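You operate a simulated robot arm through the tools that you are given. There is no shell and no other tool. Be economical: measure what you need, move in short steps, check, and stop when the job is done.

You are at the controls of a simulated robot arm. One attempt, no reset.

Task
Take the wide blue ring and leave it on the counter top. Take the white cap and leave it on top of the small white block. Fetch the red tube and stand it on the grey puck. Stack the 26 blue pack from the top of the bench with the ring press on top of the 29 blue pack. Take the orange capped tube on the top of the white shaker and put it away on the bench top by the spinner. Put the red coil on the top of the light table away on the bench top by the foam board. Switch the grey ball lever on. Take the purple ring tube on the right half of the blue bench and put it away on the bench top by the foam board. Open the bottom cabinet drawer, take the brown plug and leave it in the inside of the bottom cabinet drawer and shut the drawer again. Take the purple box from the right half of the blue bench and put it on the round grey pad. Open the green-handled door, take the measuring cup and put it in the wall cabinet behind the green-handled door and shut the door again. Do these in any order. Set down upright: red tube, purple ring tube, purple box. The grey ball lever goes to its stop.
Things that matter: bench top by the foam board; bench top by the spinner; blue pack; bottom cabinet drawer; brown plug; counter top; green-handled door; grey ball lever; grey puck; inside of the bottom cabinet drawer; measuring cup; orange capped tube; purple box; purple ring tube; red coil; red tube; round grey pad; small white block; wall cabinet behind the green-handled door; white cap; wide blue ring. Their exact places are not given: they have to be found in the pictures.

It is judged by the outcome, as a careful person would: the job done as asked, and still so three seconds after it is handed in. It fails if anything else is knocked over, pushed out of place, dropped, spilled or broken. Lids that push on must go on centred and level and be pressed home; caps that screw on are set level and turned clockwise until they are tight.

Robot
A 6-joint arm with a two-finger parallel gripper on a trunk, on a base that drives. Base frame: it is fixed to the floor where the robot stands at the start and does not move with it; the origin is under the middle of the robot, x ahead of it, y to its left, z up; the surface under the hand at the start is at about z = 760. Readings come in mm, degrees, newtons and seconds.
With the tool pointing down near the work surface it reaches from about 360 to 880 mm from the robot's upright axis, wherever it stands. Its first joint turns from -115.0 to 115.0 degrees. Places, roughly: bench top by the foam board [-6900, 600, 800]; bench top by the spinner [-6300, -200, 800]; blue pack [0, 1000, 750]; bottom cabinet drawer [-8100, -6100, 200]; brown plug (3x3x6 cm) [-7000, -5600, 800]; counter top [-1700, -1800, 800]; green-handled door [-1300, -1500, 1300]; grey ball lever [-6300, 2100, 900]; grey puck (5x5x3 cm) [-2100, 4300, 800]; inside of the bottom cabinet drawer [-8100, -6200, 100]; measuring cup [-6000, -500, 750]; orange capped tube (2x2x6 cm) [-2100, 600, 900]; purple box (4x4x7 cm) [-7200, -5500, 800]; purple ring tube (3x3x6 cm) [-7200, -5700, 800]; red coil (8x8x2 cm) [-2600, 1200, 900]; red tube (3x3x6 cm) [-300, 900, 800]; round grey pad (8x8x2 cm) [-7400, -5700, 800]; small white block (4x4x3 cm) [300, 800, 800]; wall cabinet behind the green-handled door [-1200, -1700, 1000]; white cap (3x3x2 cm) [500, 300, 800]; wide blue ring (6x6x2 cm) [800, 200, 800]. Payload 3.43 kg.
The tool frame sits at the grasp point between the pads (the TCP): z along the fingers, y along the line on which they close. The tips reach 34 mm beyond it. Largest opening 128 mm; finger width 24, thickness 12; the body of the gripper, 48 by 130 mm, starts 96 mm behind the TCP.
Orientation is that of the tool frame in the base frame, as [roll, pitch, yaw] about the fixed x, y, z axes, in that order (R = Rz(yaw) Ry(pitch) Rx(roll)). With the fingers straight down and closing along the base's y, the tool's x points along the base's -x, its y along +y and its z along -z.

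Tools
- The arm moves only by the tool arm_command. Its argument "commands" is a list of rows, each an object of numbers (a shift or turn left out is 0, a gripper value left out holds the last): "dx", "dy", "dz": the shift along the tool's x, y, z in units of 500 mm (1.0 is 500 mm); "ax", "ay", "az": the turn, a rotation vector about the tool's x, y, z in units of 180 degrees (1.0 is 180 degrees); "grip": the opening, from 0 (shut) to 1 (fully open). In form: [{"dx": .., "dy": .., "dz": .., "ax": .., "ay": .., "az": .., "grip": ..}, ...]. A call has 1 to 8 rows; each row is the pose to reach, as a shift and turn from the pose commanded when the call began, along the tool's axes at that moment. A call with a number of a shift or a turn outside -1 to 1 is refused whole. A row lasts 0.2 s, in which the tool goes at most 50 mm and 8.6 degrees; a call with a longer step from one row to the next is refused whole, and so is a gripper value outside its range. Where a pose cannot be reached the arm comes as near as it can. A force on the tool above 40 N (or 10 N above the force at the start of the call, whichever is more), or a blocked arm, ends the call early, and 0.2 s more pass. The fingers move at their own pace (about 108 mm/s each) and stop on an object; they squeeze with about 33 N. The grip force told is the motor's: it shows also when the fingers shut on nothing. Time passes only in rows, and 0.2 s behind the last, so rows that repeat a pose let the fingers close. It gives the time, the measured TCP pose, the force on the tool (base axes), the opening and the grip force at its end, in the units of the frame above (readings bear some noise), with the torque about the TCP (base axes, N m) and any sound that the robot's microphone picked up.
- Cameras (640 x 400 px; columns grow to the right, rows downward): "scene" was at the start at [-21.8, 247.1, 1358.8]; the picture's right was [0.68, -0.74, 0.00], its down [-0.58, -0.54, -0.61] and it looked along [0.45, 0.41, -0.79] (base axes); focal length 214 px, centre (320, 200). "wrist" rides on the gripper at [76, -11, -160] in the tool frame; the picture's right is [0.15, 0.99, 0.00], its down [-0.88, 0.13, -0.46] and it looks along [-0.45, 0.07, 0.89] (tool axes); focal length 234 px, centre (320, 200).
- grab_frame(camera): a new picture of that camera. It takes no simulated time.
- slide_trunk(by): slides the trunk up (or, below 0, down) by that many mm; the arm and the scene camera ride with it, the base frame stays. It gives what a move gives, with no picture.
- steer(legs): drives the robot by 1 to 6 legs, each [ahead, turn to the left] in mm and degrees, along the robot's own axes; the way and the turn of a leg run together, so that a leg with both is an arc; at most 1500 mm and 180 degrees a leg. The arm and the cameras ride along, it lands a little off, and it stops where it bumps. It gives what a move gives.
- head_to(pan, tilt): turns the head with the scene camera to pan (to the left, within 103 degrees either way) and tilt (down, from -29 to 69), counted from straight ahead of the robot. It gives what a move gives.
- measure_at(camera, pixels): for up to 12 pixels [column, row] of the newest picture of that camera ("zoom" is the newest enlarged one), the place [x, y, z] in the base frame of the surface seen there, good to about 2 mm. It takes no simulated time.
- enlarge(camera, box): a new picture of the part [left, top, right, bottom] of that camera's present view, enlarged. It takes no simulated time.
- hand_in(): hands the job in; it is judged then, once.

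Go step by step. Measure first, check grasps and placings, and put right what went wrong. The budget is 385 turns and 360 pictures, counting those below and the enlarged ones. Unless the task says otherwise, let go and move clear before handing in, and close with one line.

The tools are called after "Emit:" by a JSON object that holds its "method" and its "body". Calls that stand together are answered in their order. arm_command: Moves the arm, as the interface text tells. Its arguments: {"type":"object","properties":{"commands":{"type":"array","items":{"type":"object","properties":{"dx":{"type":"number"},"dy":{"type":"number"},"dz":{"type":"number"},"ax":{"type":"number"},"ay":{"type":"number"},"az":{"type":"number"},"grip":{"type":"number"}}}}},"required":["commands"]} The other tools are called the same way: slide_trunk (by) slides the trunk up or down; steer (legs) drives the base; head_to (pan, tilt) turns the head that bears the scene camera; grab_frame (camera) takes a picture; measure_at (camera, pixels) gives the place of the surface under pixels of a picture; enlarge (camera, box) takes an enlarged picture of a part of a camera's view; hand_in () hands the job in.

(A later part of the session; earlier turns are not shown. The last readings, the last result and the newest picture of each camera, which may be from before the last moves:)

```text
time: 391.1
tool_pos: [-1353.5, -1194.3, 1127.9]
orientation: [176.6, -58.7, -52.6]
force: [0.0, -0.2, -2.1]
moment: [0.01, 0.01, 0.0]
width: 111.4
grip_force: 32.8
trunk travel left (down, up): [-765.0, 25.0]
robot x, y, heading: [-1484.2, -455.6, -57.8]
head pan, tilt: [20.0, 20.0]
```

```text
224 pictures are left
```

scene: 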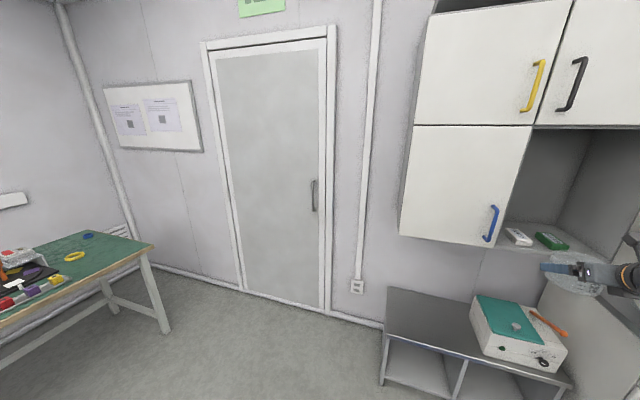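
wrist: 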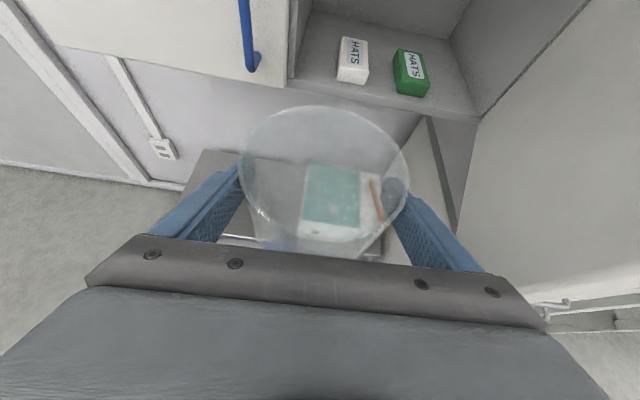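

The tool faces the open compartment. Measuring the door and left panel to choose the entry line.

Emit:
{"method": "measure_at", "body": {"camera": "wrist", "pixels": [[292, 40], [285, 85], [480, 118], [600, 100], [600, 250], [475, 240], [350, 75], [412, 92], [340, 45], [450, 110]]}}

```text
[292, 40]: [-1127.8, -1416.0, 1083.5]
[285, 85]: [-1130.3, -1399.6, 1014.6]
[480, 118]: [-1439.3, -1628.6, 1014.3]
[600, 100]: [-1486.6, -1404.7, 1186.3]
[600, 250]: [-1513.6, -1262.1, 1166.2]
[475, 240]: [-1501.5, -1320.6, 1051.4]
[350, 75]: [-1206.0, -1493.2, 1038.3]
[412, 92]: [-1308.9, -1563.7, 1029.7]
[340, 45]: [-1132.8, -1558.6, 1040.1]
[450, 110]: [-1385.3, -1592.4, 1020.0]
```

Boxes reach back to t≈-675, so the cup goes at t≈-770. Extending to just before the opening on the line n≈-1848.

Emit:
{"method": "arm_command", "body": {"commands": [{"dx": 0.038, "dy": 0.031, "dz": 0.064}, {"dx": 0.075, "dy": 0.063, "dz": 0.128}, {"dx": 0.113, "dy": 0.094, "dz": 0.193}, {"dx": 0.151, "dy": 0.125, "dz": 0.257}]}}

Emit:
{"method": "grab_frame", "body": {"camera": "wrist"}}

```text
time: 392.1
tool_pos: [-1318.0, -1355.3, 1129.9]
orientation: [176.7, -58.7, -52.5]
force: [-0.1, 0.8, -2.4]
moment: [0.07, 0.0, -0.02]
width: 111.0
grip_force: 33.3
trunk travel left (down, up): [-765.0, 25.0]
robot x, y, heading: [-1483.8, -451.5, -57.8]
head pan, tilt: [20.0, 20.0]
```

```text
223 pictures are left
```

wrist: 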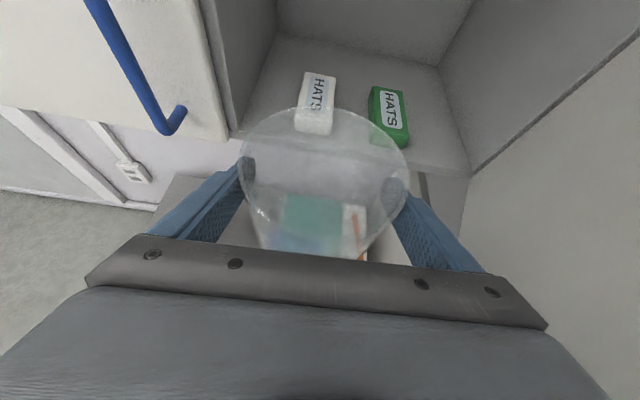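

Driving forward slowly into the compartment: 200 mm first.

Emit:
{"method": "steer", "body": {"legs": [[200, 0]]}}

Emit:
{"method": "grab_frame", "body": {"camera": "wrist"}}

```text
time: 393.7
tool_pos: [-1208.6, -1522.8, 1129.4]
orientation: [176.7, -58.7, -52.2]
force: [0.8, -0.4, -1.4]
moment: [0.01, -0.03, 0.0]
width: 111.0
grip_force: 33.2
trunk travel left (down, up): [-765.0, 25.0]
robot x, y, heading: [-1374.5, -622.4, -57.6]
head pan, tilt: [20.0, 20.0]
```

```text
222 pictures are left
```

wrist: 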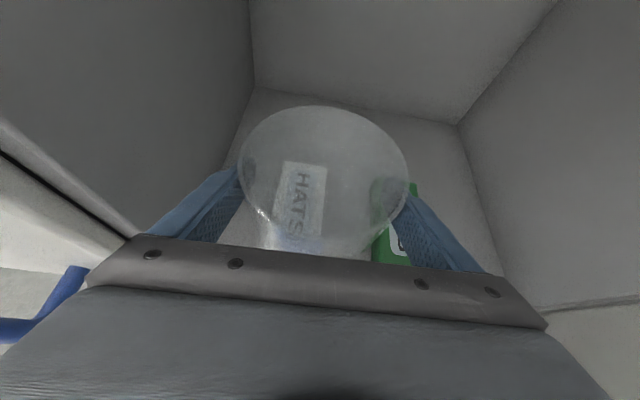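

No bump from the mat. Measuring remaining depth.

Emit:
{"method": "measure_at", "body": {"camera": "wrist", "pixels": [[350, 60], [258, 95], [450, 130], [230, 120], [300, 168], [412, 188], [440, 200], [110, 180], [480, 180]]}}

```text
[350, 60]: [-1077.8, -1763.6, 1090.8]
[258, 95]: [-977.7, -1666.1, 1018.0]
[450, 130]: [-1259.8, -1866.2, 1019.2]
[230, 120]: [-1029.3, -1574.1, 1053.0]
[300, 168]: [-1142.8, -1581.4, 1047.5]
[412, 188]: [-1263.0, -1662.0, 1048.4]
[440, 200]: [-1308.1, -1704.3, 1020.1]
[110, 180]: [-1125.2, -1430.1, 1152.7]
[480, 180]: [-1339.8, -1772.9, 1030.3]
```

Free depth behind the boxes is 186 mm; advancing another 182 mm.

Emit:
{"method": "steer", "body": {"legs": [[182, 0]]}}

Emit:
{"method": "grab_frame", "body": {"camera": "wrist"}}

```text
time: 395.2
tool_pos: [-1115.0, -1675.1, 1129.5]
orientation: [176.7, -58.8, -52.4]
force: [0.5, 0.5, -2.2]
moment: [0.05, -0.01, -0.03]
width: 111.3
grip_force: 32.8
trunk travel left (down, up): [-765.0, 25.0]
robot x, y, heading: [-1280.7, -776.5, -57.6]
head pan, tilt: [20.0, 20.0]
```

```text
221 pictures are left
```

wrist: 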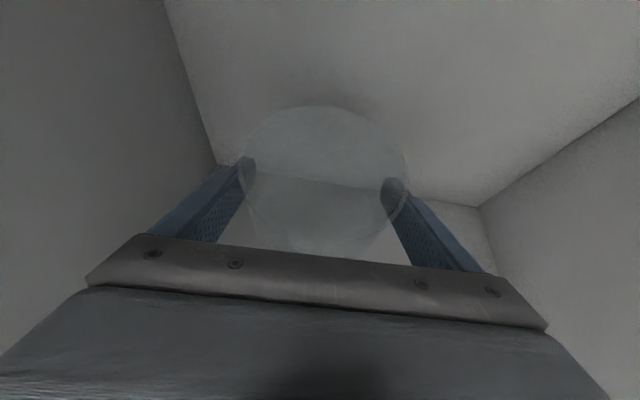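

In place (t -781). Lowering with the trunk.

Emit:
{"method": "slide_trunk", "body": {"by": -62}}

Emit:
{"method": "slide_trunk", "body": {"by": -4}}

```text
time: 396.2
tool_pos: [-1114.7, -1675.0, 1066.9]
orientation: [176.7, -58.8, -52.6]
force: [0.3, -1.0, -2.0]
moment: [0.0, 0.03, 0.03]
width: 111.2
grip_force: 32.7
trunk travel left (down, up): [-703.0, 87.0]
robot x, y, heading: [-1278.7, -776.9, -57.8]
head pan, tilt: [20.0, 20.0]
```

```text
time: 396.7
tool_pos: [-1114.6, -1674.4, 1064.3]
orientation: [176.7, -59.0, -52.5]
force: [1.1, -1.2, 5.1]
moment: [0.06, -0.33, -0.14]
width: 111.2
grip_force: 33.1
trunk travel left (down, up): [-699.0, 91.0]
robot x, y, heading: [-1280.4, -775.7, -57.9]
head pan, tilt: [20.0, 20.0]
```

Contact. Opening the fingers and raising the trunk so the fingers clear cup and boxes.

Emit:
{"method": "arm_command", "body": {"commands": [{"grip": 1}, {"grip": 1}, {"grip": 1}]}}

Emit:
{"method": "slide_trunk", "body": {"by": 85}}

Emit:
{"method": "grab_frame", "body": {"camera": "wrist"}}

```text
time: 397.5
tool_pos: [-1114.9, -1675.6, 1063.5]
orientation: [176.7, -58.7, -52.5]
force: [-0.7, 0.2, -0.1]
moment: [-0.01, -0.01, -0.04]
width: 128.3
grip_force: 0.0
trunk travel left (down, up): [-699.0, 91.0]
robot x, y, heading: [-1276.1, -775.6, -57.8]
head pan, tilt: [20.0, 20.0]
```

```text
time: 398.7
tool_pos: [-1114.2, -1675.6, 1148.8]
orientation: [176.7, -58.8, -52.6]
force: [0.4, 0.1, 0.3]
moment: [0.0, 0.0, 0.0]
width: 127.7
grip_force: 0.1
trunk travel left (down, up): [-784.0, 6.0]
robot x, y, heading: [-1280.7, -777.3, -57.9]
head pan, tilt: [20.0, 20.0]
```

```text
220 pictures are left
```

wrist: 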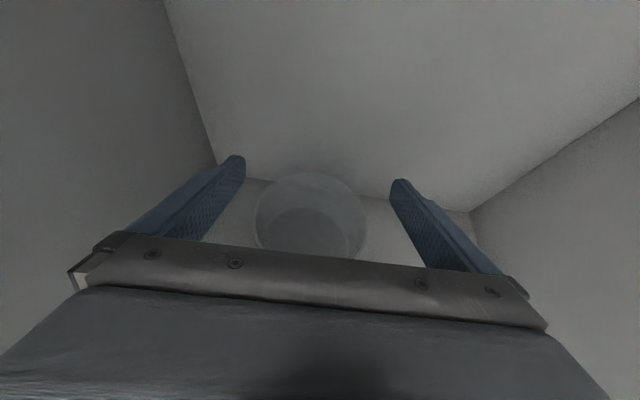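

Cup stands inside. Narrowing the fingers and driving straight back out.

Emit:
{"method": "arm_command", "body": {"commands": [{"grip": 0.4}, {"grip": 0.4}, {"grip": 0.4}]}}

Emit:
{"method": "steer", "body": {"legs": [[-385, 0]]}}

Emit:
{"method": "grab_frame", "body": {"camera": "wrist"}}

```text
time: 399.5
tool_pos: [-1114.7, -1675.2, 1148.0]
orientation: [176.7, -58.7, -52.5]
force: [-0.3, -0.2, 0.1]
moment: [0.01, -0.02, 0.0]
width: 51.1
grip_force: 0.0
trunk travel left (down, up): [-784.0, 6.0]
robot x, y, heading: [-1280.9, -775.1, -57.8]
head pan, tilt: [20.0, 20.0]
```

```text
time: 402.0
tool_pos: [-1320.4, -1348.6, 1148.3]
orientation: [176.7, -58.6, -52.5]
force: [-0.3, 0.2, -0.2]
moment: [-0.02, -0.01, 0.01]
width: 51.2
grip_force: 0.0
trunk travel left (down, up): [-784.0, 6.0]
robot x, y, heading: [-1485.1, -445.9, -57.7]
head pan, tilt: [20.0, 20.0]
```

```text
219 pictures are left
```

wrist: 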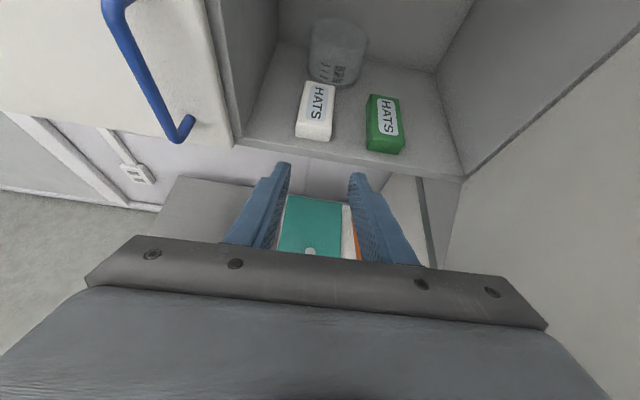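

The cup is in. Now to shut the door: retract out past the door edge first.

Emit:
{"method": "arm_command", "body": {"commands": [{"dx": -0.048, "dy": -0.006, "dz": -0.08, "grip": 0}, {"dx": -0.097, "dy": -0.011, "dz": -0.161}, {"dx": -0.145, "dy": -0.017, "dz": -0.242}, {"dx": -0.193, "dy": -0.022, "dz": -0.322}, {"dx": -0.242, "dy": -0.028, "dz": -0.402}, {"dx": -0.29, "dy": -0.034, "dz": -0.483}, {"dx": -0.339, "dy": -0.039, "dz": -0.563}, {"dx": -0.387, "dy": -0.045, "dz": -0.644}]}}

Emit:
{"method": "grab_frame", "body": {"camera": "wrist"}}

```text
time: 403.8
tool_pos: [-1515.9, -1026.8, 1149.9]
orientation: [176.7, -58.6, -52.5]
force: [0.5, -0.4, -0.7]
moment: [-0.03, 0.02, -0.01]
width: 0.0
grip_force: 33.0
trunk travel left (down, up): [-784.0, 6.0]
robot x, y, heading: [-1485.7, -451.6, -58.0]
head pan, tilt: [20.0, 20.0]
```

```text
218 pictures are left
```

wrist: 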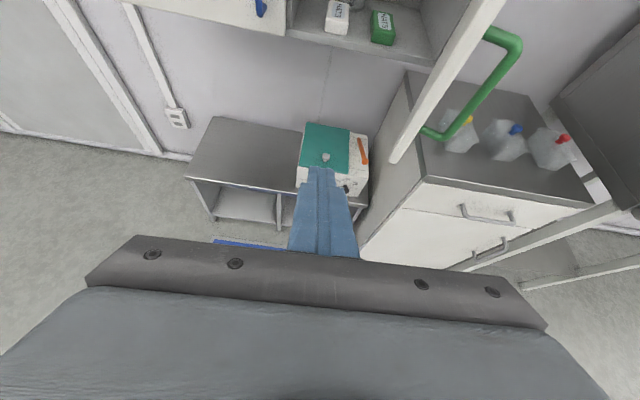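

Emit:
{"method": "arm_command", "body": {"commands": [{"dx": -0.003, "dy": 0.086, "ax": 0.0237, "ay": 0.0009, "az": -0.0144}, {"dx": -0.006, "dy": 0.171, "ax": 0.0474, "ay": 0.0017, "az": -0.0287}, {"dx": -0.009, "dy": 0.257, "ax": 0.0711, "ay": 0.0026, "az": -0.0431}, {"dx": -0.012, "dy": 0.343, "ax": 0.0949, "ay": 0.0034, "az": -0.0574}, {"dx": -0.015, "dy": 0.429, "ax": 0.1186, "ay": 0.0043, "az": -0.0718}, {"dx": -0.018, "dy": 0.514, "ax": 0.1423, "ay": 0.0051, "az": -0.0861}, {"dx": -0.021, "dy": 0.6, "ax": 0.166, "ay": 0.006, "az": -0.1005}]}}

Emit:
{"method": "grab_frame", "body": {"camera": "wrist"}}

```text
time: 405.4
tool_pos: [-1769.2, -1190.5, 1147.8]
orientation: [177.1, -58.8, -17.8]
force: [0.4, 0.8, 0.4]
moment: [-0.05, 0.09, -0.08]
width: 0.0
grip_force: 33.4
trunk travel left (down, up): [-784.0, 6.0]
robot x, y, heading: [-1485.5, -451.8, -57.7]
head pan, tilt: [20.0, 20.0]
```

```text
217 pictures are left
```

wrist: 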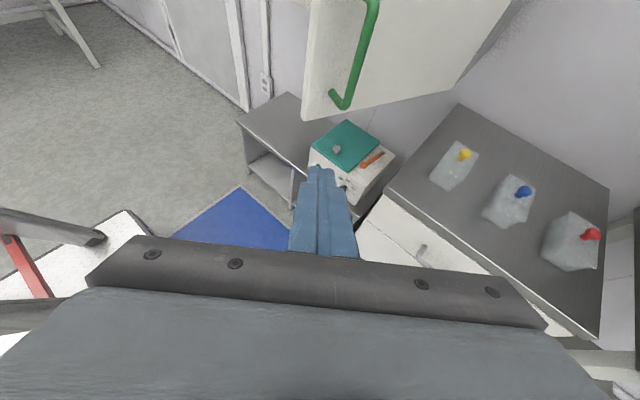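

Emit:
{"method": "arm_command", "body": {"commands": [{"dx": 0.038, "dy": 0.037, "dz": 0.065}, {"dx": 0.075, "dy": 0.074, "dz": 0.129}, {"dx": 0.113, "dy": 0.111, "dz": 0.194}, {"dx": 0.151, "dy": 0.148, "dz": 0.258}, {"dx": 0.188, "dy": 0.185, "dz": 0.323}, {"dx": 0.226, "dy": 0.222, "dz": 0.387}]}}

Emit:
{"method": "grab_frame", "body": {"camera": "wrist"}}

```text
time: 406.8
tool_pos: [-1608.8, -1307.3, 1144.7]
orientation: [176.7, -58.8, -17.7]
force: [-0.1, -0.3, -0.3]
moment: [-0.01, -0.01, -0.01]
width: 0.0
grip_force: 32.8
out of reach, approached as far as the arm can: row 3, 4, 5, 6
trunk travel left (down, up): [-784.0, 6.0]
robot x, y, heading: [-1487.8, -446.8, -58.1]
head pan, tilt: [20.0, 20.0]
```

```text
216 pictures are left
```

wrist: 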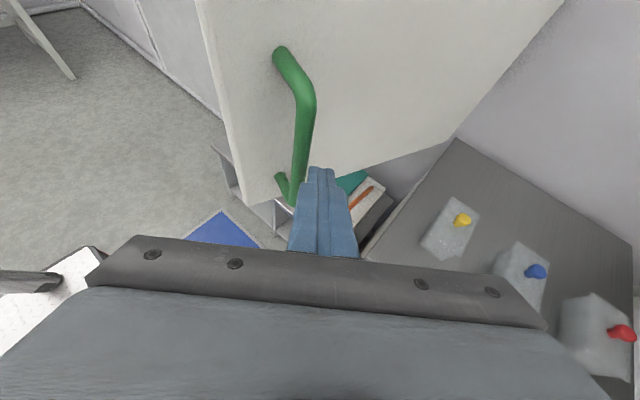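

The yaw is near its other limit there. I'll rotate the tool 25° back toward the wall and move the base 80 mm forward.

Emit:
{"method": "arm_command", "body": {"commands": [{"ax": -0.04, "ay": -0.001, "az": 0.024}, {"ax": -0.08, "ay": -0.003, "az": 0.048}, {"ax": -0.1188, "ay": -0.004, "az": 0.0718}]}}

Emit:
{"method": "steer", "body": {"legs": [[80, 0]]}}

Emit:
{"method": "grab_frame", "body": {"camera": "wrist"}}

```text
time: 407.6
tool_pos: [-1608.6, -1306.0, 1145.8]
orientation: [176.6, -58.8, -42.6]
force: [0.8, 0.7, 0.2]
moment: [0.01, -0.02, 0.05]
width: 0.0
grip_force: 32.6
trunk travel left (down, up): [-784.0, 6.0]
robot x, y, heading: [-1486.7, -449.3, -57.9]
head pan, tilt: [20.0, 20.0]
```

```text
time: 408.6
tool_pos: [-1566.0, -1374.6, 1145.5]
orientation: [176.8, -58.8, -42.5]
force: [0.0, 0.4, 0.6]
moment: [-0.02, -0.03, 0.01]
width: 0.2
grip_force: 33.1
trunk travel left (down, up): [-784.0, 6.0]
robot x, y, heading: [-1443.4, -514.4, -57.6]
head pan, tilt: [20.0, 20.0]
```

```text
215 pictures are left
```

wrist: 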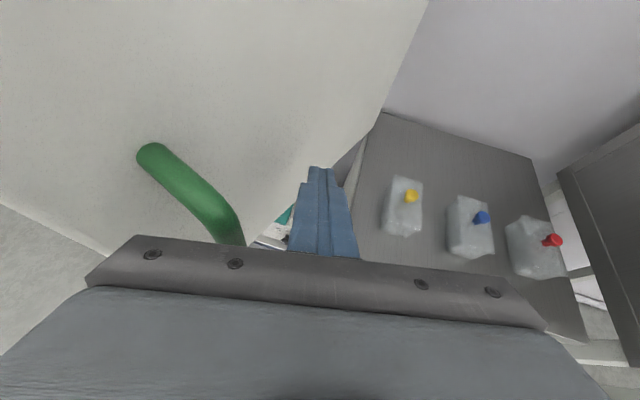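

Raising 60 mm so the gripper body passes above the handle, then pushing the door along its closing arc with the fingertips.

Emit:
{"method": "arm_command", "body": {"commands": [{"dx": 0.05, "dy": 0.002, "dz": -0.031}, {"dx": 0.103, "dy": 0.004, "dz": -0.062}, {"dx": 0.152, "dy": 0.016, "dz": 0.02}, {"dx": 0.166, "dy": -0.034, "dz": 0.041}, {"dx": 0.19, "dy": -0.088, "dz": 0.078}, {"dx": 0.219, "dy": -0.137, "dz": 0.122}, {"dx": 0.251, "dy": -0.174, "dz": 0.173}]}}

Emit:
{"method": "grab_frame", "body": {"camera": "wrist"}}

```text
time: 410.2
tool_pos: [-1402.5, -1409.7, 1206.3]
orientation: [176.7, -58.9, -42.6]
force: [0.1, -0.2, 0.3]
moment: [-0.03, 0.01, 0.0]
width: 0.0
grip_force: 33.1
trunk travel left (down, up): [-784.0, 6.0]
robot x, y, heading: [-1442.1, -514.6, -57.8]
head pan, tilt: [20.0, 20.0]
```

```text
214 pictures are left
```

wrist: 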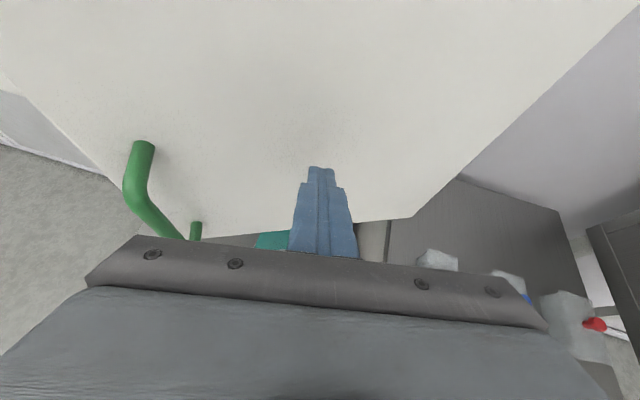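

Door follows. Continuing to shut it and pressing at the end.

Emit:
{"method": "arm_command", "body": {"commands": [{"dx": 0.034, "dy": -0.026, "dz": 0.055}, {"dx": 0.071, "dy": -0.041, "dz": 0.114}, {"dx": 0.107, "dy": -0.044, "dz": 0.174}, {"dx": 0.118, "dy": -0.04, "dz": 0.19}, {"dx": 0.126, "dy": -0.036, "dz": 0.206}, {"dx": 0.126, "dy": -0.036, "dz": 0.206}]}}

Emit:
{"method": "grab_frame", "body": {"camera": "wrist"}}

```text
time: 411.4
tool_pos: [-1313.1, -1475.9, 1207.4]
orientation: [176.9, -58.7, -42.5]
force: [-7.9, 33.8, 9.7]
moment: [-0.07, -0.15, 0.32]
width: 0.0
grip_force: 32.9
trunk travel left (down, up): [-784.0, 6.0]
robot x, y, heading: [-1446.8, -518.7, -57.5]
head pan, tilt: [20.0, 20.0]
stopped in row 5: the force on the tool passed its limit at 58 N (the readings are from after the stop); the commanded pose is now the measured one
```

```text
213 pictures are left
```

wrist: 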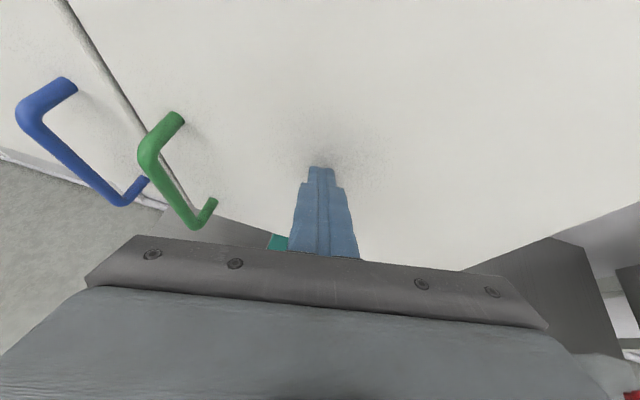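

Door looks flush. Backing off and measuring its plane near the seam.

Emit:
{"method": "steer", "body": {"legs": [[-150, 0]]}}

Emit:
{"method": "grab_frame", "body": {"camera": "wrist"}}

Emit:
{"method": "measure_at", "body": {"camera": "wrist", "pixels": [[180, 60], [120, 60], [250, 100], [400, 80], [140, 30], [95, 30]]}}

```text
time: 412.8
tool_pos: [-1389.6, -1351.7, 1204.3]
orientation: [177.1, -58.6, -42.6]
force: [-0.2, 0.1, 0.0]
moment: [0.02, 0.01, 0.03]
width: 0.0
grip_force: 32.8
trunk travel left (down, up): [-784.0, 6.0]
robot x, y, heading: [-1522.9, -388.3, -57.6]
head pan, tilt: [20.0, 20.0]
```

```text
212 pictures are left
```

wrist: 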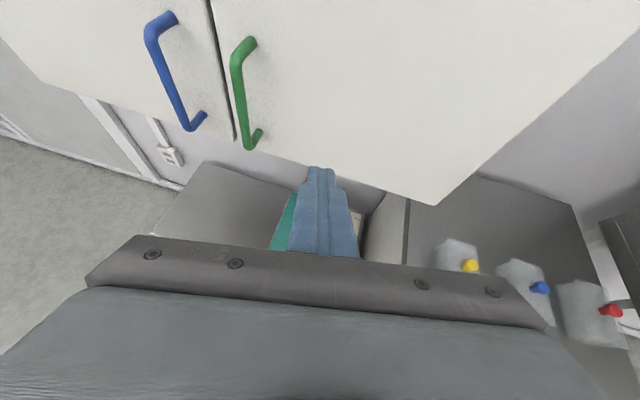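

```text
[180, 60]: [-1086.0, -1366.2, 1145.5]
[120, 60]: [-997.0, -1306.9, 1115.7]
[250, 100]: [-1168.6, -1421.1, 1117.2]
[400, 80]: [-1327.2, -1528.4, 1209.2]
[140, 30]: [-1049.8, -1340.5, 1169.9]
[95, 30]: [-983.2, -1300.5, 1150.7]
```

Both doors are flush at t≈-541: the cabinet is shut with the cup inside. Returning the tool to pointing down and retracting.

Emit:
{"method": "arm_command", "body": {"commands": [{"dx": -0.057, "dy": -0.046, "dz": -0.036, "ay": -0.042}, {"dx": -0.114, "dy": -0.092, "dz": -0.072, "ay": -0.083}, {"dx": -0.17, "dy": -0.138, "dz": -0.108, "ay": -0.125}, {"dx": -0.227, "dy": -0.184, "dz": -0.145, "ay": -0.167}, {"dx": -0.284, "dy": -0.229, "dz": -0.181, "ay": -0.208}, {"dx": -0.34, "dy": -0.275, "dz": -0.217, "ay": -0.25}, {"dx": -0.397, "dy": -0.321, "dz": -0.253, "ay": -0.292}, {"dx": -0.454, "dy": -0.367, "dz": -0.289, "ay": -0.333, "grip": 0.8}]}}

Emit:
{"method": "head_to", "body": {"pan": 60, "tilt": 25}}

Emit:
{"method": "grab_frame", "body": {"camera": "scene"}}

```text
time: 414.6
tool_pos: [-1432.7, -1051.1, 1082.2]
orientation: [178.5, 1.4, -45.2]
force: [0.1, -0.6, 0.0]
moment: [-0.03, -0.05, -0.02]
width: 81.0
grip_force: 0.1
trunk travel left (down, up): [-784.0, 6.0]
robot x, y, heading: [-1525.8, -391.0, -57.7]
head pan, tilt: [20.0, 20.0]
```

```text
time: 415.6
tool_pos: [-1431.3, -1053.6, 1082.9]
orientation: [178.3, 1.4, -45.2]
force: [-0.3, -0.4, -0.2]
moment: [0.05, -0.03, -0.01]
width: 102.3
grip_force: 0.1
trunk travel left (down, up): [-784.0, 6.0]
robot x, y, heading: [-1522.6, -393.0, -57.9]
head pan, tilt: [60.0, 25.0]
```

```text
211 pictures are left
```

scene: 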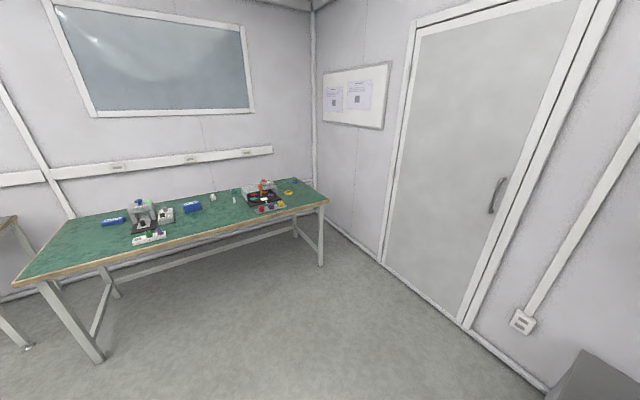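

Driving to the green bench for the wide blue ring.

Emit:
{"method": "steer", "body": {"legs": [[0, 65.6], [800, 0], [728, 0], [0, 39.5]]}}

Emit:
{"method": "head_to", "body": {"pan": -15, "tilt": 45}}

Emit:
{"method": "grab_frame", "body": {"camera": "scene"}}

Emit:
{"method": "grab_frame", "body": {"camera": "wrist"}}

```text
time: 428.3
tool_pos: [594.6, 81.6, 1081.4]
orientation: [178.5, 1.3, 59.0]
force: [0.3, 0.4, -0.3]
moment: [0.04, 0.01, 0.0]
width: 102.4
grip_force: 0.1
trunk travel left (down, up): [-784.0, 6.0]
robot x, y, heading: [-25.3, -171.0, 42.6]
head pan, tilt: [60.0, 25.0]
stopped in leg 4: the robot was blocked; the commanded pose is now the measured one
```

```text
time: 429.8
tool_pos: [595.1, 82.8, 1081.5]
orientation: [178.5, 1.3, 59.2]
force: [0.3, -0.6, 0.2]
moment: [-0.01, -0.03, -0.01]
width: 102.4
grip_force: 0.0
trunk travel left (down, up): [-784.0, 6.0]
robot x, y, heading: [-27.3, -170.8, 43.0]
head pan, tilt: [-15.0, 45.0]
```

```text
210 pictures are left
```

scene: 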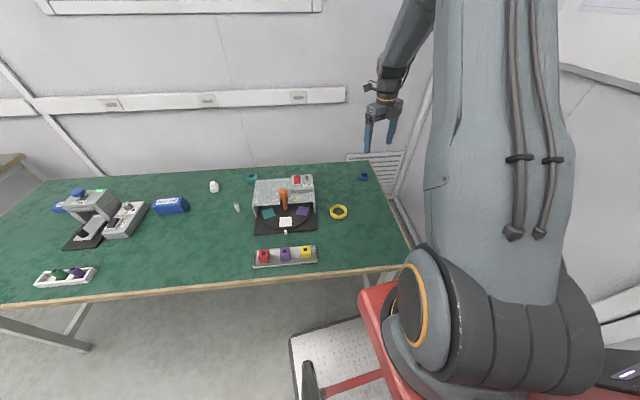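

```text
209 pictures are left
```

wrist: 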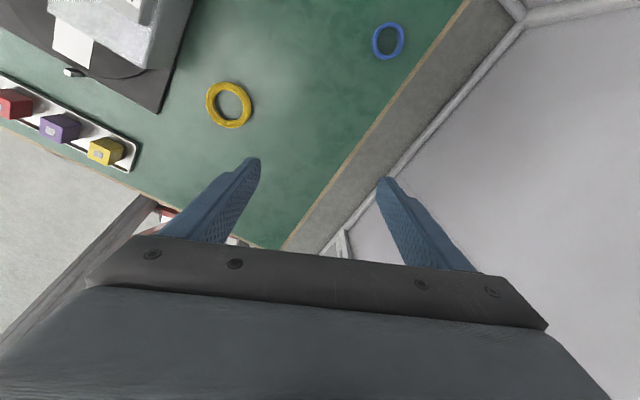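

Bumped lightly at heading 43°, fine here. Measuring the blue ring at wrist (388,41).

Emit:
{"method": "enlarge", "body": {"camera": "wrist", "box": [348, 10, 428, 70]}}

Emit:
{"method": "measure_at", "body": {"camera": "wrist", "pixels": [[374, 42], [401, 38], [388, 25], [388, 58], [388, 41]]}}

Emit:
{"method": "enlarge", "body": {"camera": "scene", "box": [345, 165, 381, 190]}}

Emit:
{"method": "measure_at", "body": {"camera": "scene", "pixels": [[358, 177], [369, 176], [363, 173], [363, 180]]}}

```text
6.67 times, centred on (388, 40) of wrist
```

zoom: 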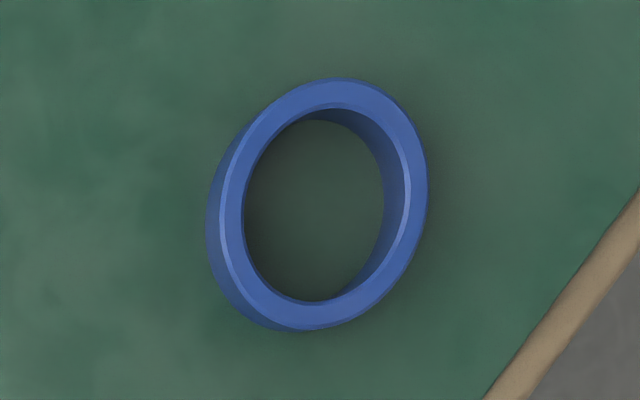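

```text
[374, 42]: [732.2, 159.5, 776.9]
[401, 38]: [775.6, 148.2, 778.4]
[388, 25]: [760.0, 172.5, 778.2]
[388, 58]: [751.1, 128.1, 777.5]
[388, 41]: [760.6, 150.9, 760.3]
```

```text
16.00 times, centred on (363, 178) of scene
```

zoom: 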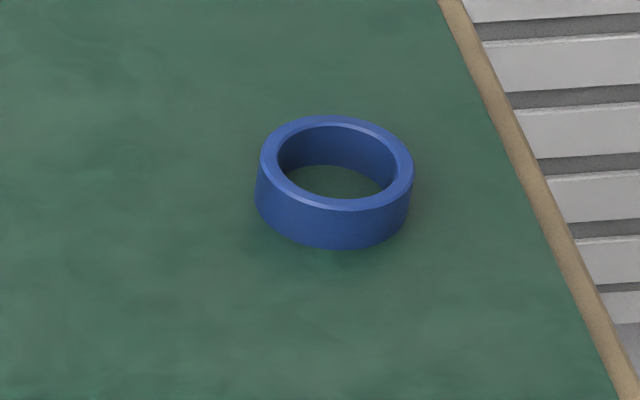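

```text
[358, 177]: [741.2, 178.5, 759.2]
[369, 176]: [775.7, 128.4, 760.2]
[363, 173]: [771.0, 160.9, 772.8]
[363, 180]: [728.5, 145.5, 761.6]
```

Ring centre (755,152), outer ~50, top 779. Going above it.

Emit:
{"method": "arm_command", "body": {"commands": [{"dx": 0.047, "dy": 0.034, "dz": 0.03, "ax": 0.0083, "ay": 0.0072, "grip": 0.7}, {"dx": 0.095, "dy": 0.068, "dz": 0.09, "ax": 0.0083, "ay": 0.0072}, {"dx": 0.142, "dy": 0.102, "dz": 0.16, "ax": 0.0083, "ay": 0.0072}, {"dx": 0.19, "dy": 0.136, "dz": 0.23, "ax": 0.0083, "ay": 0.0072}, {"dx": 0.237, "dy": 0.17, "dz": 0.3, "ax": 0.0083, "ay": 0.0072}, {"dx": 0.284, "dy": 0.203, "dz": 0.363, "ax": 0.0083, "ay": 0.0072}]}}

Emit:
{"method": "grab_frame", "body": {"camera": "wrist"}}

```text
time: 431.2
tool_pos: [748.4, 142.3, 902.0]
orientation: [179.9, 0.1, 59.2]
force: [0.6, -0.7, 0.3]
moment: [0.05, -0.05, -0.03]
width: 89.8
grip_force: 0.1
out of reach, approached as far as the arm can: row 6
trunk travel left (down, up): [-784.0, 6.0]
robot x, y, heading: [-22.1, -168.6, 42.9]
head pan, tilt: [-15.0, 45.0]
```

```text
206 pictures are left
```

wrist: 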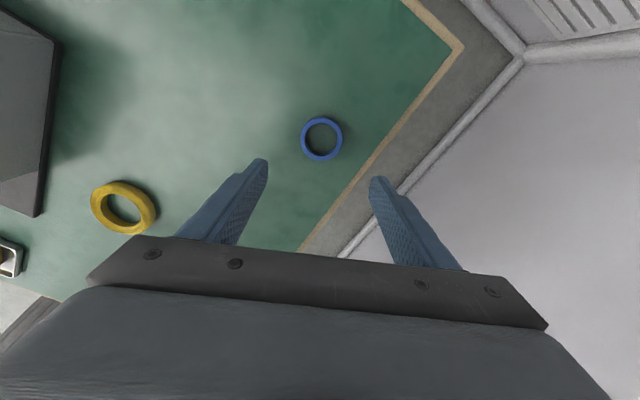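

Slightly short (12 mm). Lowering the trunk improves reach; then I'll correct.

Emit:
{"method": "slide_trunk", "body": {"by": -70}}

Emit:
{"method": "arm_command", "body": {"commands": [{"dx": 0.024, "dy": 0.006}, {"dx": 0.024, "dy": 0.006}]}}

Emit:
{"method": "grab_frame", "body": {"camera": "wrist"}}

```text
time: 432.2
tool_pos: [750.6, 144.4, 831.4]
orientation: [179.9, 0.0, 59.2]
force: [-0.2, 0.7, -0.1]
moment: [-0.03, -0.02, 0.01]
width: 89.5
grip_force: 0.1
trunk travel left (down, up): [-714.0, 76.0]
robot x, y, heading: [-24.9, -170.7, 42.9]
head pan, tilt: [-15.0, 45.0]
```

```text
time: 432.9
tool_pos: [758.9, 152.3, 830.9]
orientation: [179.9, 0.0, 59.2]
force: [0.2, 0.2, 0.4]
moment: [-0.01, 0.01, -0.03]
width: 89.6
grip_force: 0.1
trunk travel left (down, up): [-714.0, 76.0]
robot x, y, heading: [-26.1, -169.0, 42.9]
head pan, tilt: [-15.0, 45.0]
```

```text
205 pictures are left
```

wrist: 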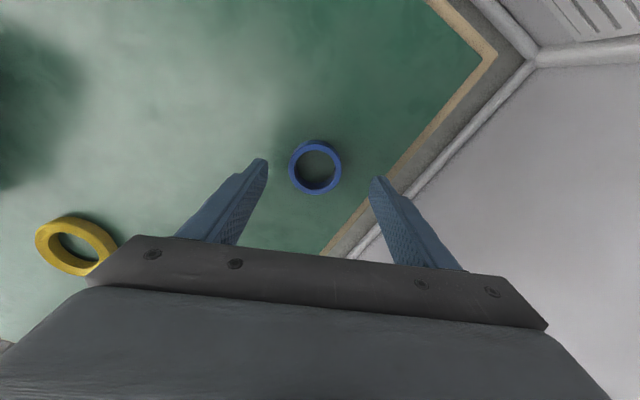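

Aligned (ring (315,167) vs axis (319.5,166)). Lowering 34 mm and gripping.

Emit:
{"method": "slide_trunk", "body": {"by": -33}}

Emit:
{"method": "arm_command", "body": {"commands": [{"dy": -0.008}, {"dy": -0.008, "grip": 0.3}, {"dy": -0.008, "grip": 0.1}, {"dy": -0.008, "grip": 0.1}, {"dy": -0.008, "grip": 0.1}]}}

Emit:
{"method": "slide_trunk", "body": {"by": 175}}

Emit:
{"method": "grab_frame", "body": {"camera": "wrist"}}

```text
time: 433.6
tool_pos: [759.2, 152.0, 799.4]
orientation: [179.9, 0.0, 59.2]
force: [0.3, -0.3, 0.7]
moment: [0.03, -0.03, -0.02]
width: 89.6
grip_force: 0.0
trunk travel left (down, up): [-681.0, 109.0]
robot x, y, heading: [-28.8, -171.0, 42.9]
head pan, tilt: [-15.0, 45.0]
```

```text
time: 434.8
tool_pos: [755.9, 154.8, 799.3]
orientation: [179.9, -0.1, 59.1]
force: [-0.4, -0.3, -0.6]
moment: [-0.02, -0.03, 0.0]
width: 46.3
grip_force: 33.1
trunk travel left (down, up): [-681.0, 109.0]
robot x, y, heading: [-27.2, -172.0, 42.6]
head pan, tilt: [-15.0, 45.0]
```

```text
time: 436.2
tool_pos: [747.4, 147.3, 906.5]
orientation: [179.9, 0.2, 59.3]
force: [0.6, 0.1, -0.3]
moment: [0.02, 0.02, 0.0]
width: 46.6
grip_force: 33.2
out of reach, approached as far as the arm can: row 1
trunk travel left (down, up): [-790.0, 0.0]
robot x, y, heading: [-26.2, -170.6, 42.7]
head pan, tilt: [-15.0, 45.0]
```

```text
204 pictures are left
```

wrist: 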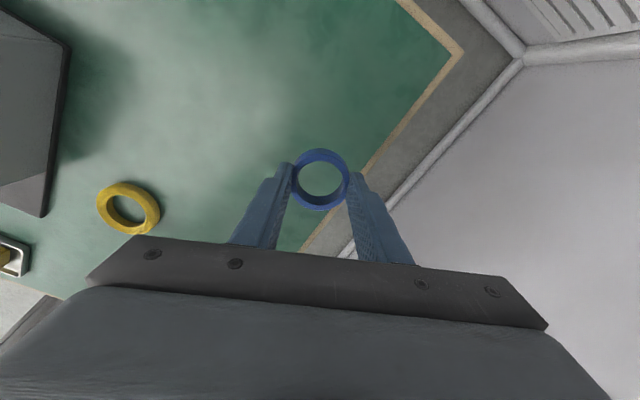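

Ring held. Retracting, then driving to the counter via open floor.

Emit:
{"method": "arm_command", "body": {"commands": [{"dx": -0.064, "dy": -0.048, "dz": -0.02}, {"dx": -0.128, "dy": -0.096, "dz": -0.04}, {"dx": -0.192, "dy": -0.144, "dz": -0.06}, {"dx": -0.256, "dy": -0.192, "dz": -0.08}, {"dx": -0.32, "dy": -0.24, "dz": -0.1}]}}

Emit:
{"method": "steer", "body": {"legs": [[-200, 0], [0, 132.7], [745, 0], [0, 41.4], [1400, 0], [0, -130]]}}

Emit:
{"method": "steer", "body": {"legs": [[0, -123.3]]}}

Emit:
{"method": "grab_frame", "body": {"camera": "wrist"}}

```text
time: 437.4
tool_pos: [562.6, 72.3, 957.9]
orientation: [179.8, 0.0, 59.1]
force: [0.0, 0.7, -0.9]
moment: [-0.06, 0.0, 0.03]
width: 46.3
grip_force: 32.6
trunk travel left (down, up): [-790.0, 0.0]
robot x, y, heading: [-24.7, -171.2, 42.8]
head pan, tilt: [-15.0, 45.0]
```

```text
time: 461.9
tool_pos: [-1766.4, -503.8, 957.9]
orientation: [-180.0, 0.0, 105.0]
force: [-0.5, 0.0, -0.3]
moment: [0.01, -0.01, -0.02]
width: 46.6
grip_force: 33.1
trunk travel left (down, up): [-790.0, 0.0]
robot x, y, heading: [-1999.2, -1093.6, 88.8]
head pan, tilt: [-15.0, 45.0]
```

```text
time: 467.4
tool_pos: [-1633.4, -1607.4, 958.0]
orientation: [179.9, 0.1, -17.8]
force: [0.5, -0.2, 0.0]
moment: [-0.02, -0.01, -0.02]
width: 46.7
grip_force: 33.2
trunk travel left (down, up): [-790.0, 0.0]
robot x, y, heading: [-1997.8, -1093.0, -33.9]
head pan, tilt: [-15.0, 45.0]
```

```text
203 pictures are left
```

wrist: 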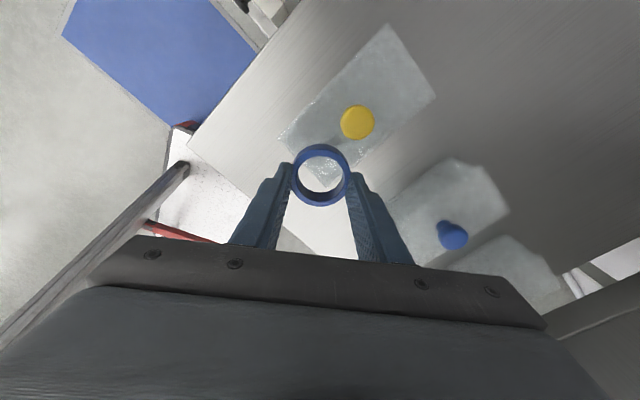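

Over the counter. Measuring boxes and the front edge to find a free spot.

Emit:
{"method": "measure_at", "body": {"camera": "wrist", "pixels": [[280, 135], [240, 120], [200, 135], [350, 215], [388, 30], [370, 200], [310, 30], [250, 80], [300, 60], [500, 210], [433, 97], [345, 175]]}}

Emit:
{"method": "head_to", "body": {"pan": -45, "tilt": 50}}

Emit:
{"method": "grab_frame", "body": {"camera": "scene"}}

```text
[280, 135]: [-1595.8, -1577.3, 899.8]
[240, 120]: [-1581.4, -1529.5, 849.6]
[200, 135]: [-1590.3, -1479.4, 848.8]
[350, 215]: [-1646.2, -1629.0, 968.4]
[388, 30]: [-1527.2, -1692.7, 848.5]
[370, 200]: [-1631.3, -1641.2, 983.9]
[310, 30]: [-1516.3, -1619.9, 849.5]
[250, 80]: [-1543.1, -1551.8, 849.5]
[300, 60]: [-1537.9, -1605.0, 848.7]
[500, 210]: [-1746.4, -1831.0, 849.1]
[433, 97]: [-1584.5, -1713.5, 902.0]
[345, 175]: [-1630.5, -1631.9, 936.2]
```

```text
time: 468.4
tool_pos: [-1633.0, -1609.2, 957.7]
orientation: [179.9, 0.0, -17.8]
force: [0.3, -0.4, -0.3]
moment: [0.0, -0.01, 0.01]
width: 46.3
grip_force: 32.6
trunk travel left (down, up): [-790.0, 0.0]
robot x, y, heading: [-2005.5, -1089.2, -33.8]
head pan, tilt: [-45.0, 50.0]
```

```text
202 pictures are left
```

scene: 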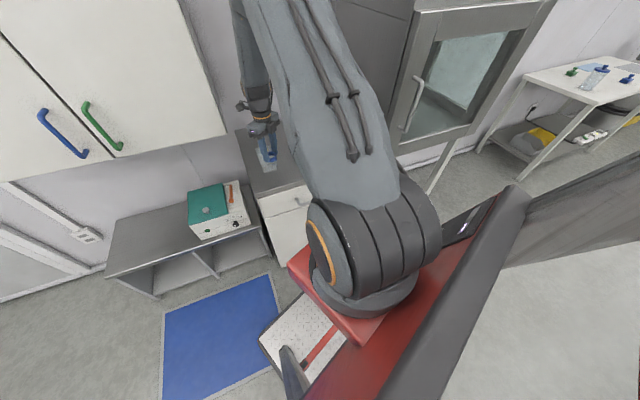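

Counter surface z 849; boxes occupy t -434…-554. I'll set the ring in the front strip at n≈-2300, t≈-385.

Emit:
{"method": "arm_command", "body": {"commands": [{"dx": -0.05, "dy": 0.004, "az": 0.043}, {"dx": -0.1, "dy": 0.007, "az": 0.086}, {"dx": -0.149, "dy": 0.011, "az": 0.129}, {"dx": -0.149, "dy": 0.011, "az": 0.172}, {"dx": -0.149, "dy": 0.011, "dz": 0.05, "az": 0.215}, {"dx": -0.149, "dy": 0.011, "dz": 0.1, "az": 0.215}]}}

Emit:
{"method": "grab_frame", "body": {"camera": "wrist"}}

```text
time: 469.8
tool_pos: [-1714.2, -1594.6, 906.9]
orientation: [-178.7, -0.2, -55.9]
force: [0.8, -0.1, 0.0]
moment: [0.0, -0.02, 0.03]
width: 46.1
grip_force: 32.9
out of reach, approached as far as the arm can: row 5, 6
trunk travel left (down, up): [-790.0, 0.0]
robot x, y, heading: [-1998.4, -1092.1, -33.8]
head pan, tilt: [-45.0, 50.0]
```

```text
201 pictures are left
```

wrist: 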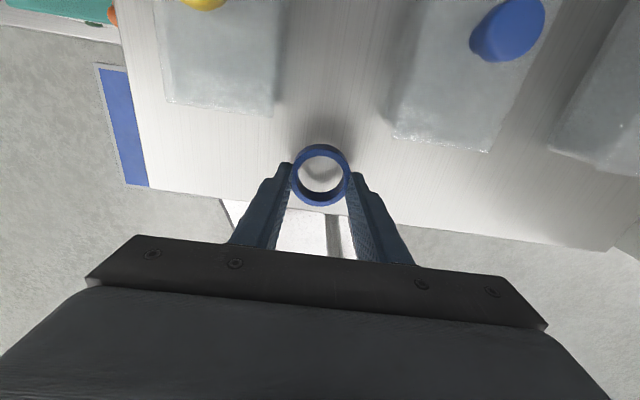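

Emit:
{"method": "arm_command", "body": {"commands": [{"dx": 0.03}, {"dx": 0.03, "dz": 0.02}, {"dx": 0.03, "dz": 0.032}, {"dx": 0.03, "dz": 0.036}]}}

```text
time: 470.8
tool_pos: [-1712.8, -1609.4, 888.6]
orientation: [-178.8, -0.3, -56.1]
force: [-4.0, 1.2, 11.8]
moment: [-0.08, 0.36, -0.03]
width: 46.4
grip_force: 32.8
out of reach, approached as far as the arm can: row 1, 2, 3, 4
trunk travel left (down, up): [-790.0, 0.0]
robot x, y, heading: [-2000.3, -1093.3, -34.1]
head pan, tilt: [-45.0, 50.0]
```

Contact at 888.6 (12 N). Releasing and lifting.

Emit:
{"method": "arm_command", "body": {"commands": [{"dz": -0.002, "grip": 0.55}, {"dz": -0.002, "grip": 0.55}, {"dz": -0.08}, {"dz": -0.16}, {"dz": -0.24}]}}

Emit:
{"method": "grab_frame", "body": {"camera": "wrist"}}

```text
time: 472.0
tool_pos: [-1721.8, -1611.8, 1005.9]
orientation: [-179.0, -0.2, -55.9]
force: [-0.4, -0.1, -0.3]
moment: [0.0, 0.0, -0.01]
width: 70.4
grip_force: 0.0
out of reach, approached as far as the arm can: row 3, 4, 5
trunk travel left (down, up): [-790.0, 0.0]
robot x, y, heading: [-1998.9, -1090.6, -34.2]
head pan, tilt: [-45.0, 50.0]
```

```text
200 pictures are left
```

wrist: 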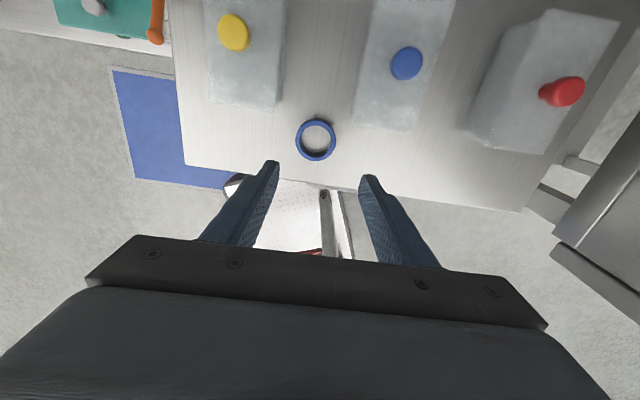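

Ring is on the counter. Next the orange capped tube on the shaker.

Emit:
{"method": "steer", "body": {"legs": [[0, 114.7], [1207, 0], [0, 70.8]]}}

Emit:
{"method": "grab_frame", "body": {"camera": "wrist"}}

```text
time: 486.0
tool_pos: [-2119.4, 594.3, 1008.0]
orientation: [-179.0, -0.1, 129.0]
force: [0.2, 0.1, -1.5]
moment: [0.01, 0.04, 0.02]
width: 70.7
grip_force: 0.0
trunk travel left (down, up): [-790.0, 0.0]
robot x, y, heading: [-1798.4, 102.3, 150.6]
head pan, tilt: [-45.0, 50.0]
```

```text
199 pictures are left
```

wrist: 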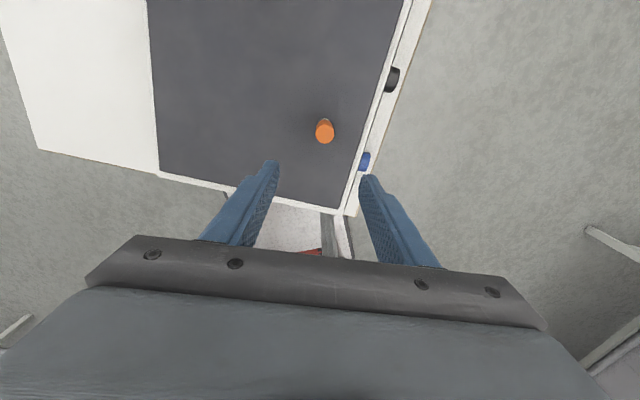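

Emit:
{"method": "enlarge", "body": {"camera": "wrist", "box": [292, 105, 356, 145]}}

Emit:
{"method": "measure_at", "body": {"camera": "zoom", "pixels": [[325, 270], [325, 230], [325, 310], [290, 270], [360, 270], [325, 160], [500, 200]]}}

```text
10.00 times, centred on (324, 125) of wrist
```

zoom: 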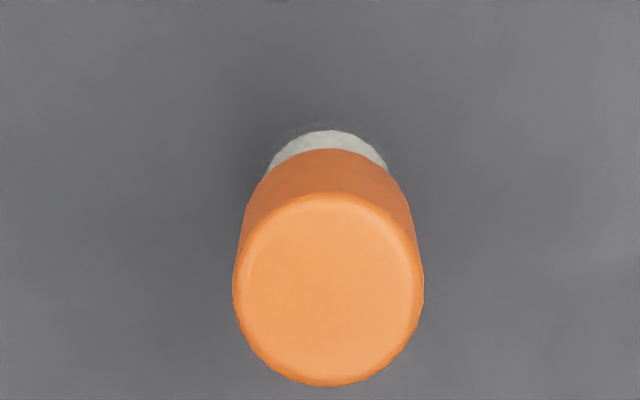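

```text
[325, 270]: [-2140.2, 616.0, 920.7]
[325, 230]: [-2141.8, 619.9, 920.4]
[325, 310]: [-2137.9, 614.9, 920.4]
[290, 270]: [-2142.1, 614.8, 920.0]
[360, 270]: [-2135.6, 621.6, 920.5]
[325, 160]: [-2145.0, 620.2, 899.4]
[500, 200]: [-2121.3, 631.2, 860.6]
```

Tube top centre (-2138.5,616), z 860–920. Descending and gripping.

Emit:
{"method": "arm_command", "body": {"commands": [{"dx": 0.058, "dy": -0.002, "dz": 0.04, "ax": -0.0055, "grip": 0.4}, {"dx": 0.058, "dy": -0.002, "dz": 0.13, "ax": -0.0055}, {"dx": 0.058, "dy": -0.002, "dz": 0.216, "ax": -0.0055}, {"dx": 0.058, "dy": -0.002, "dz": 0.216, "ax": -0.0055}]}}

Emit:
{"method": "enlarge", "body": {"camera": "wrist", "box": [260, 120, 380, 210]}}

```text
time: 487.0
tool_pos: [-2136.5, 615.6, 897.3]
orientation: [-179.2, -0.3, 129.4]
force: [-1.1, -0.5, -0.3]
moment: [-0.01, -0.01, 0.04]
width: 51.4
grip_force: 0.2
out of reach, approached as far as the arm can: row 1, 2, 3, 4
trunk travel left (down, up): [-790.0, 0.0]
robot x, y, heading: [-1796.8, 99.6, 150.7]
head pan, tilt: [-45.0, 50.0]
```

```text
4.44 times, centred on (320, 165) of wrist
```

zoom: 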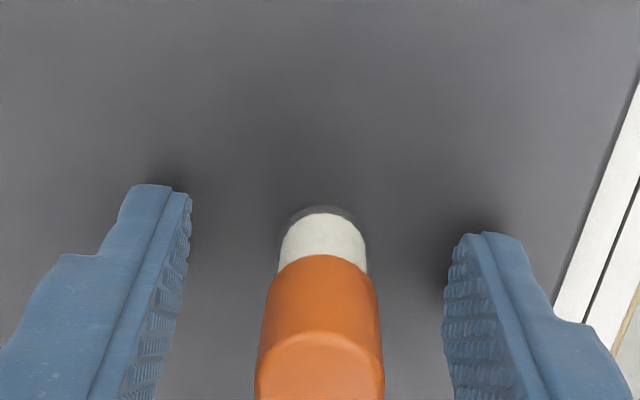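

Emit:
{"method": "arm_command", "body": {"commands": [{"grip": 0.1}, {"grip": 0}, {"grip": 0}, {"dz": -0.05, "grip": 0}, {"dz": -0.13}, {"dz": -0.21}, {"dz": -0.28}]}}

Emit:
{"method": "enlarge", "body": {"camera": "wrist", "box": [260, 120, 380, 210]}}

```text
time: 488.6
tool_pos: [-2131.2, 620.0, 1039.8]
orientation: [-179.4, -0.3, 129.5]
force: [-0.4, 0.9, -0.5]
moment: [-0.01, -0.02, 0.02]
width: 18.6
grip_force: 33.0
out of reach, approached as far as the arm can: row 4, 5, 6, 7
trunk travel left (down, up): [-790.0, 0.0]
robot x, y, heading: [-1798.6, 98.8, 150.9]
head pan, tilt: [-45.0, 50.0]
```

```text
4.44 times, centred on (320, 165) of wrist
```

zoom: 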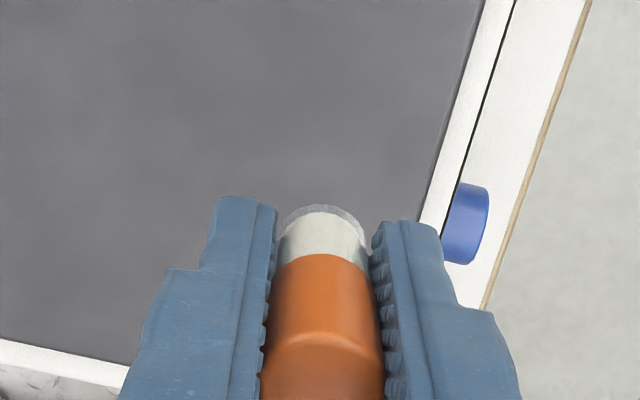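

Tube held. Long drive west to the aisle beside the spinner.

Emit:
{"method": "steer", "body": {"legs": [[0, 63.4], [1450, 0], [1450, 0], [1450, 0], [807, 0]]}}

Emit:
{"method": "head_to", "body": {"pan": -60, "tilt": 25}}

Emit:
{"method": "grab_frame", "body": {"camera": "scene"}}

```text
time: 516.0
tool_pos: [-6653.1, -2863.7, 1039.1]
orientation: [-179.4, -0.4, -166.6]
force: [0.4, -0.6, 0.0]
moment: [-0.01, 0.01, -0.01]
width: 18.8
grip_force: 33.0
trunk travel left (down, up): [-790.0, 0.0]
robot x, y, heading: [-6043.3, -2795.2, -145.1]
head pan, tilt: [-45.0, 50.0]
```

```text
time: 516.9
tool_pos: [-6654.2, -2863.1, 1039.7]
orientation: [-179.4, -0.4, -166.6]
force: [-0.7, 0.5, 0.4]
moment: [0.0, 0.0, -0.01]
width: 18.9
grip_force: 32.9
trunk travel left (down, up): [-790.0, 0.0]
robot x, y, heading: [-6040.0, -2793.3, -145.3]
head pan, tilt: [-60.0, 25.0]
```

```text
195 pictures are left
```

scene: 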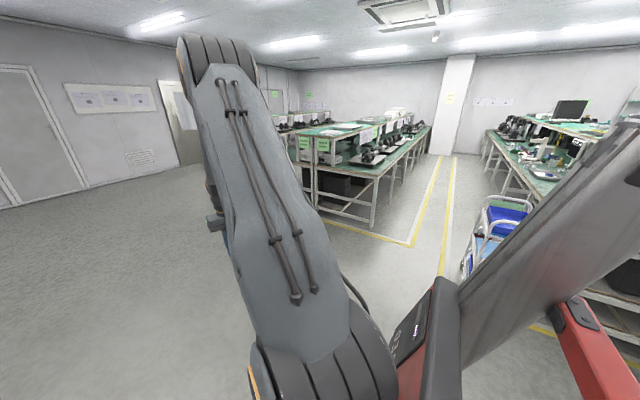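

Emit:
{"method": "steer", "body": {"legs": [[0, -91.3], [1450, 0], [845, 0], [0, -71.5], [473, 0]]}}

Emit:
{"method": "grab_frame", "body": {"camera": "wrist"}}

Emit:
{"method": "head_to", "body": {"pan": -5, "tilt": 45}}

Emit:
{"method": "grab_frame", "body": {"camera": "scene"}}

```text
time: 537.7
tool_pos: [-6376.6, -196.6, 1039.3]
orientation: [-179.4, -0.3, 30.4]
force: [0.1, 1.2, -0.7]
moment: [-0.01, 0.0, 0.04]
width: 18.8
grip_force: 33.1
trunk travel left (down, up): [-790.0, 0.0]
robot x, y, heading: [-6942.7, -442.5, 51.7]
head pan, tilt: [-60.0, 25.0]
```

```text
194 pictures are left
```

wrist: 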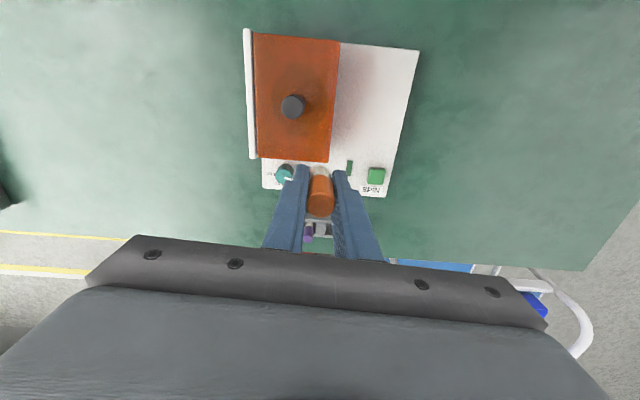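

```text
time: 539.0
tool_pos: [-6378.5, -196.0, 1039.9]
orientation: [-179.4, -0.3, 30.3]
force: [0.1, -0.5, 0.0]
moment: [0.02, 0.01, -0.01]
width: 18.9
grip_force: 32.9
trunk travel left (down, up): [-790.0, 0.0]
robot x, y, heading: [-6942.6, -441.4, 51.8]
head pan, tilt: [-5.0, 45.0]
```

```text
193 pictures are left
```

scene: 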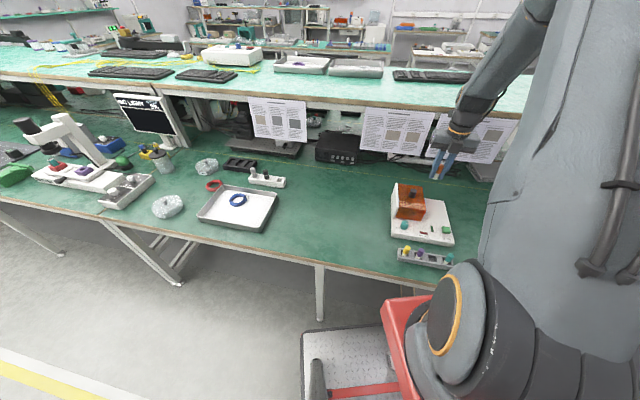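

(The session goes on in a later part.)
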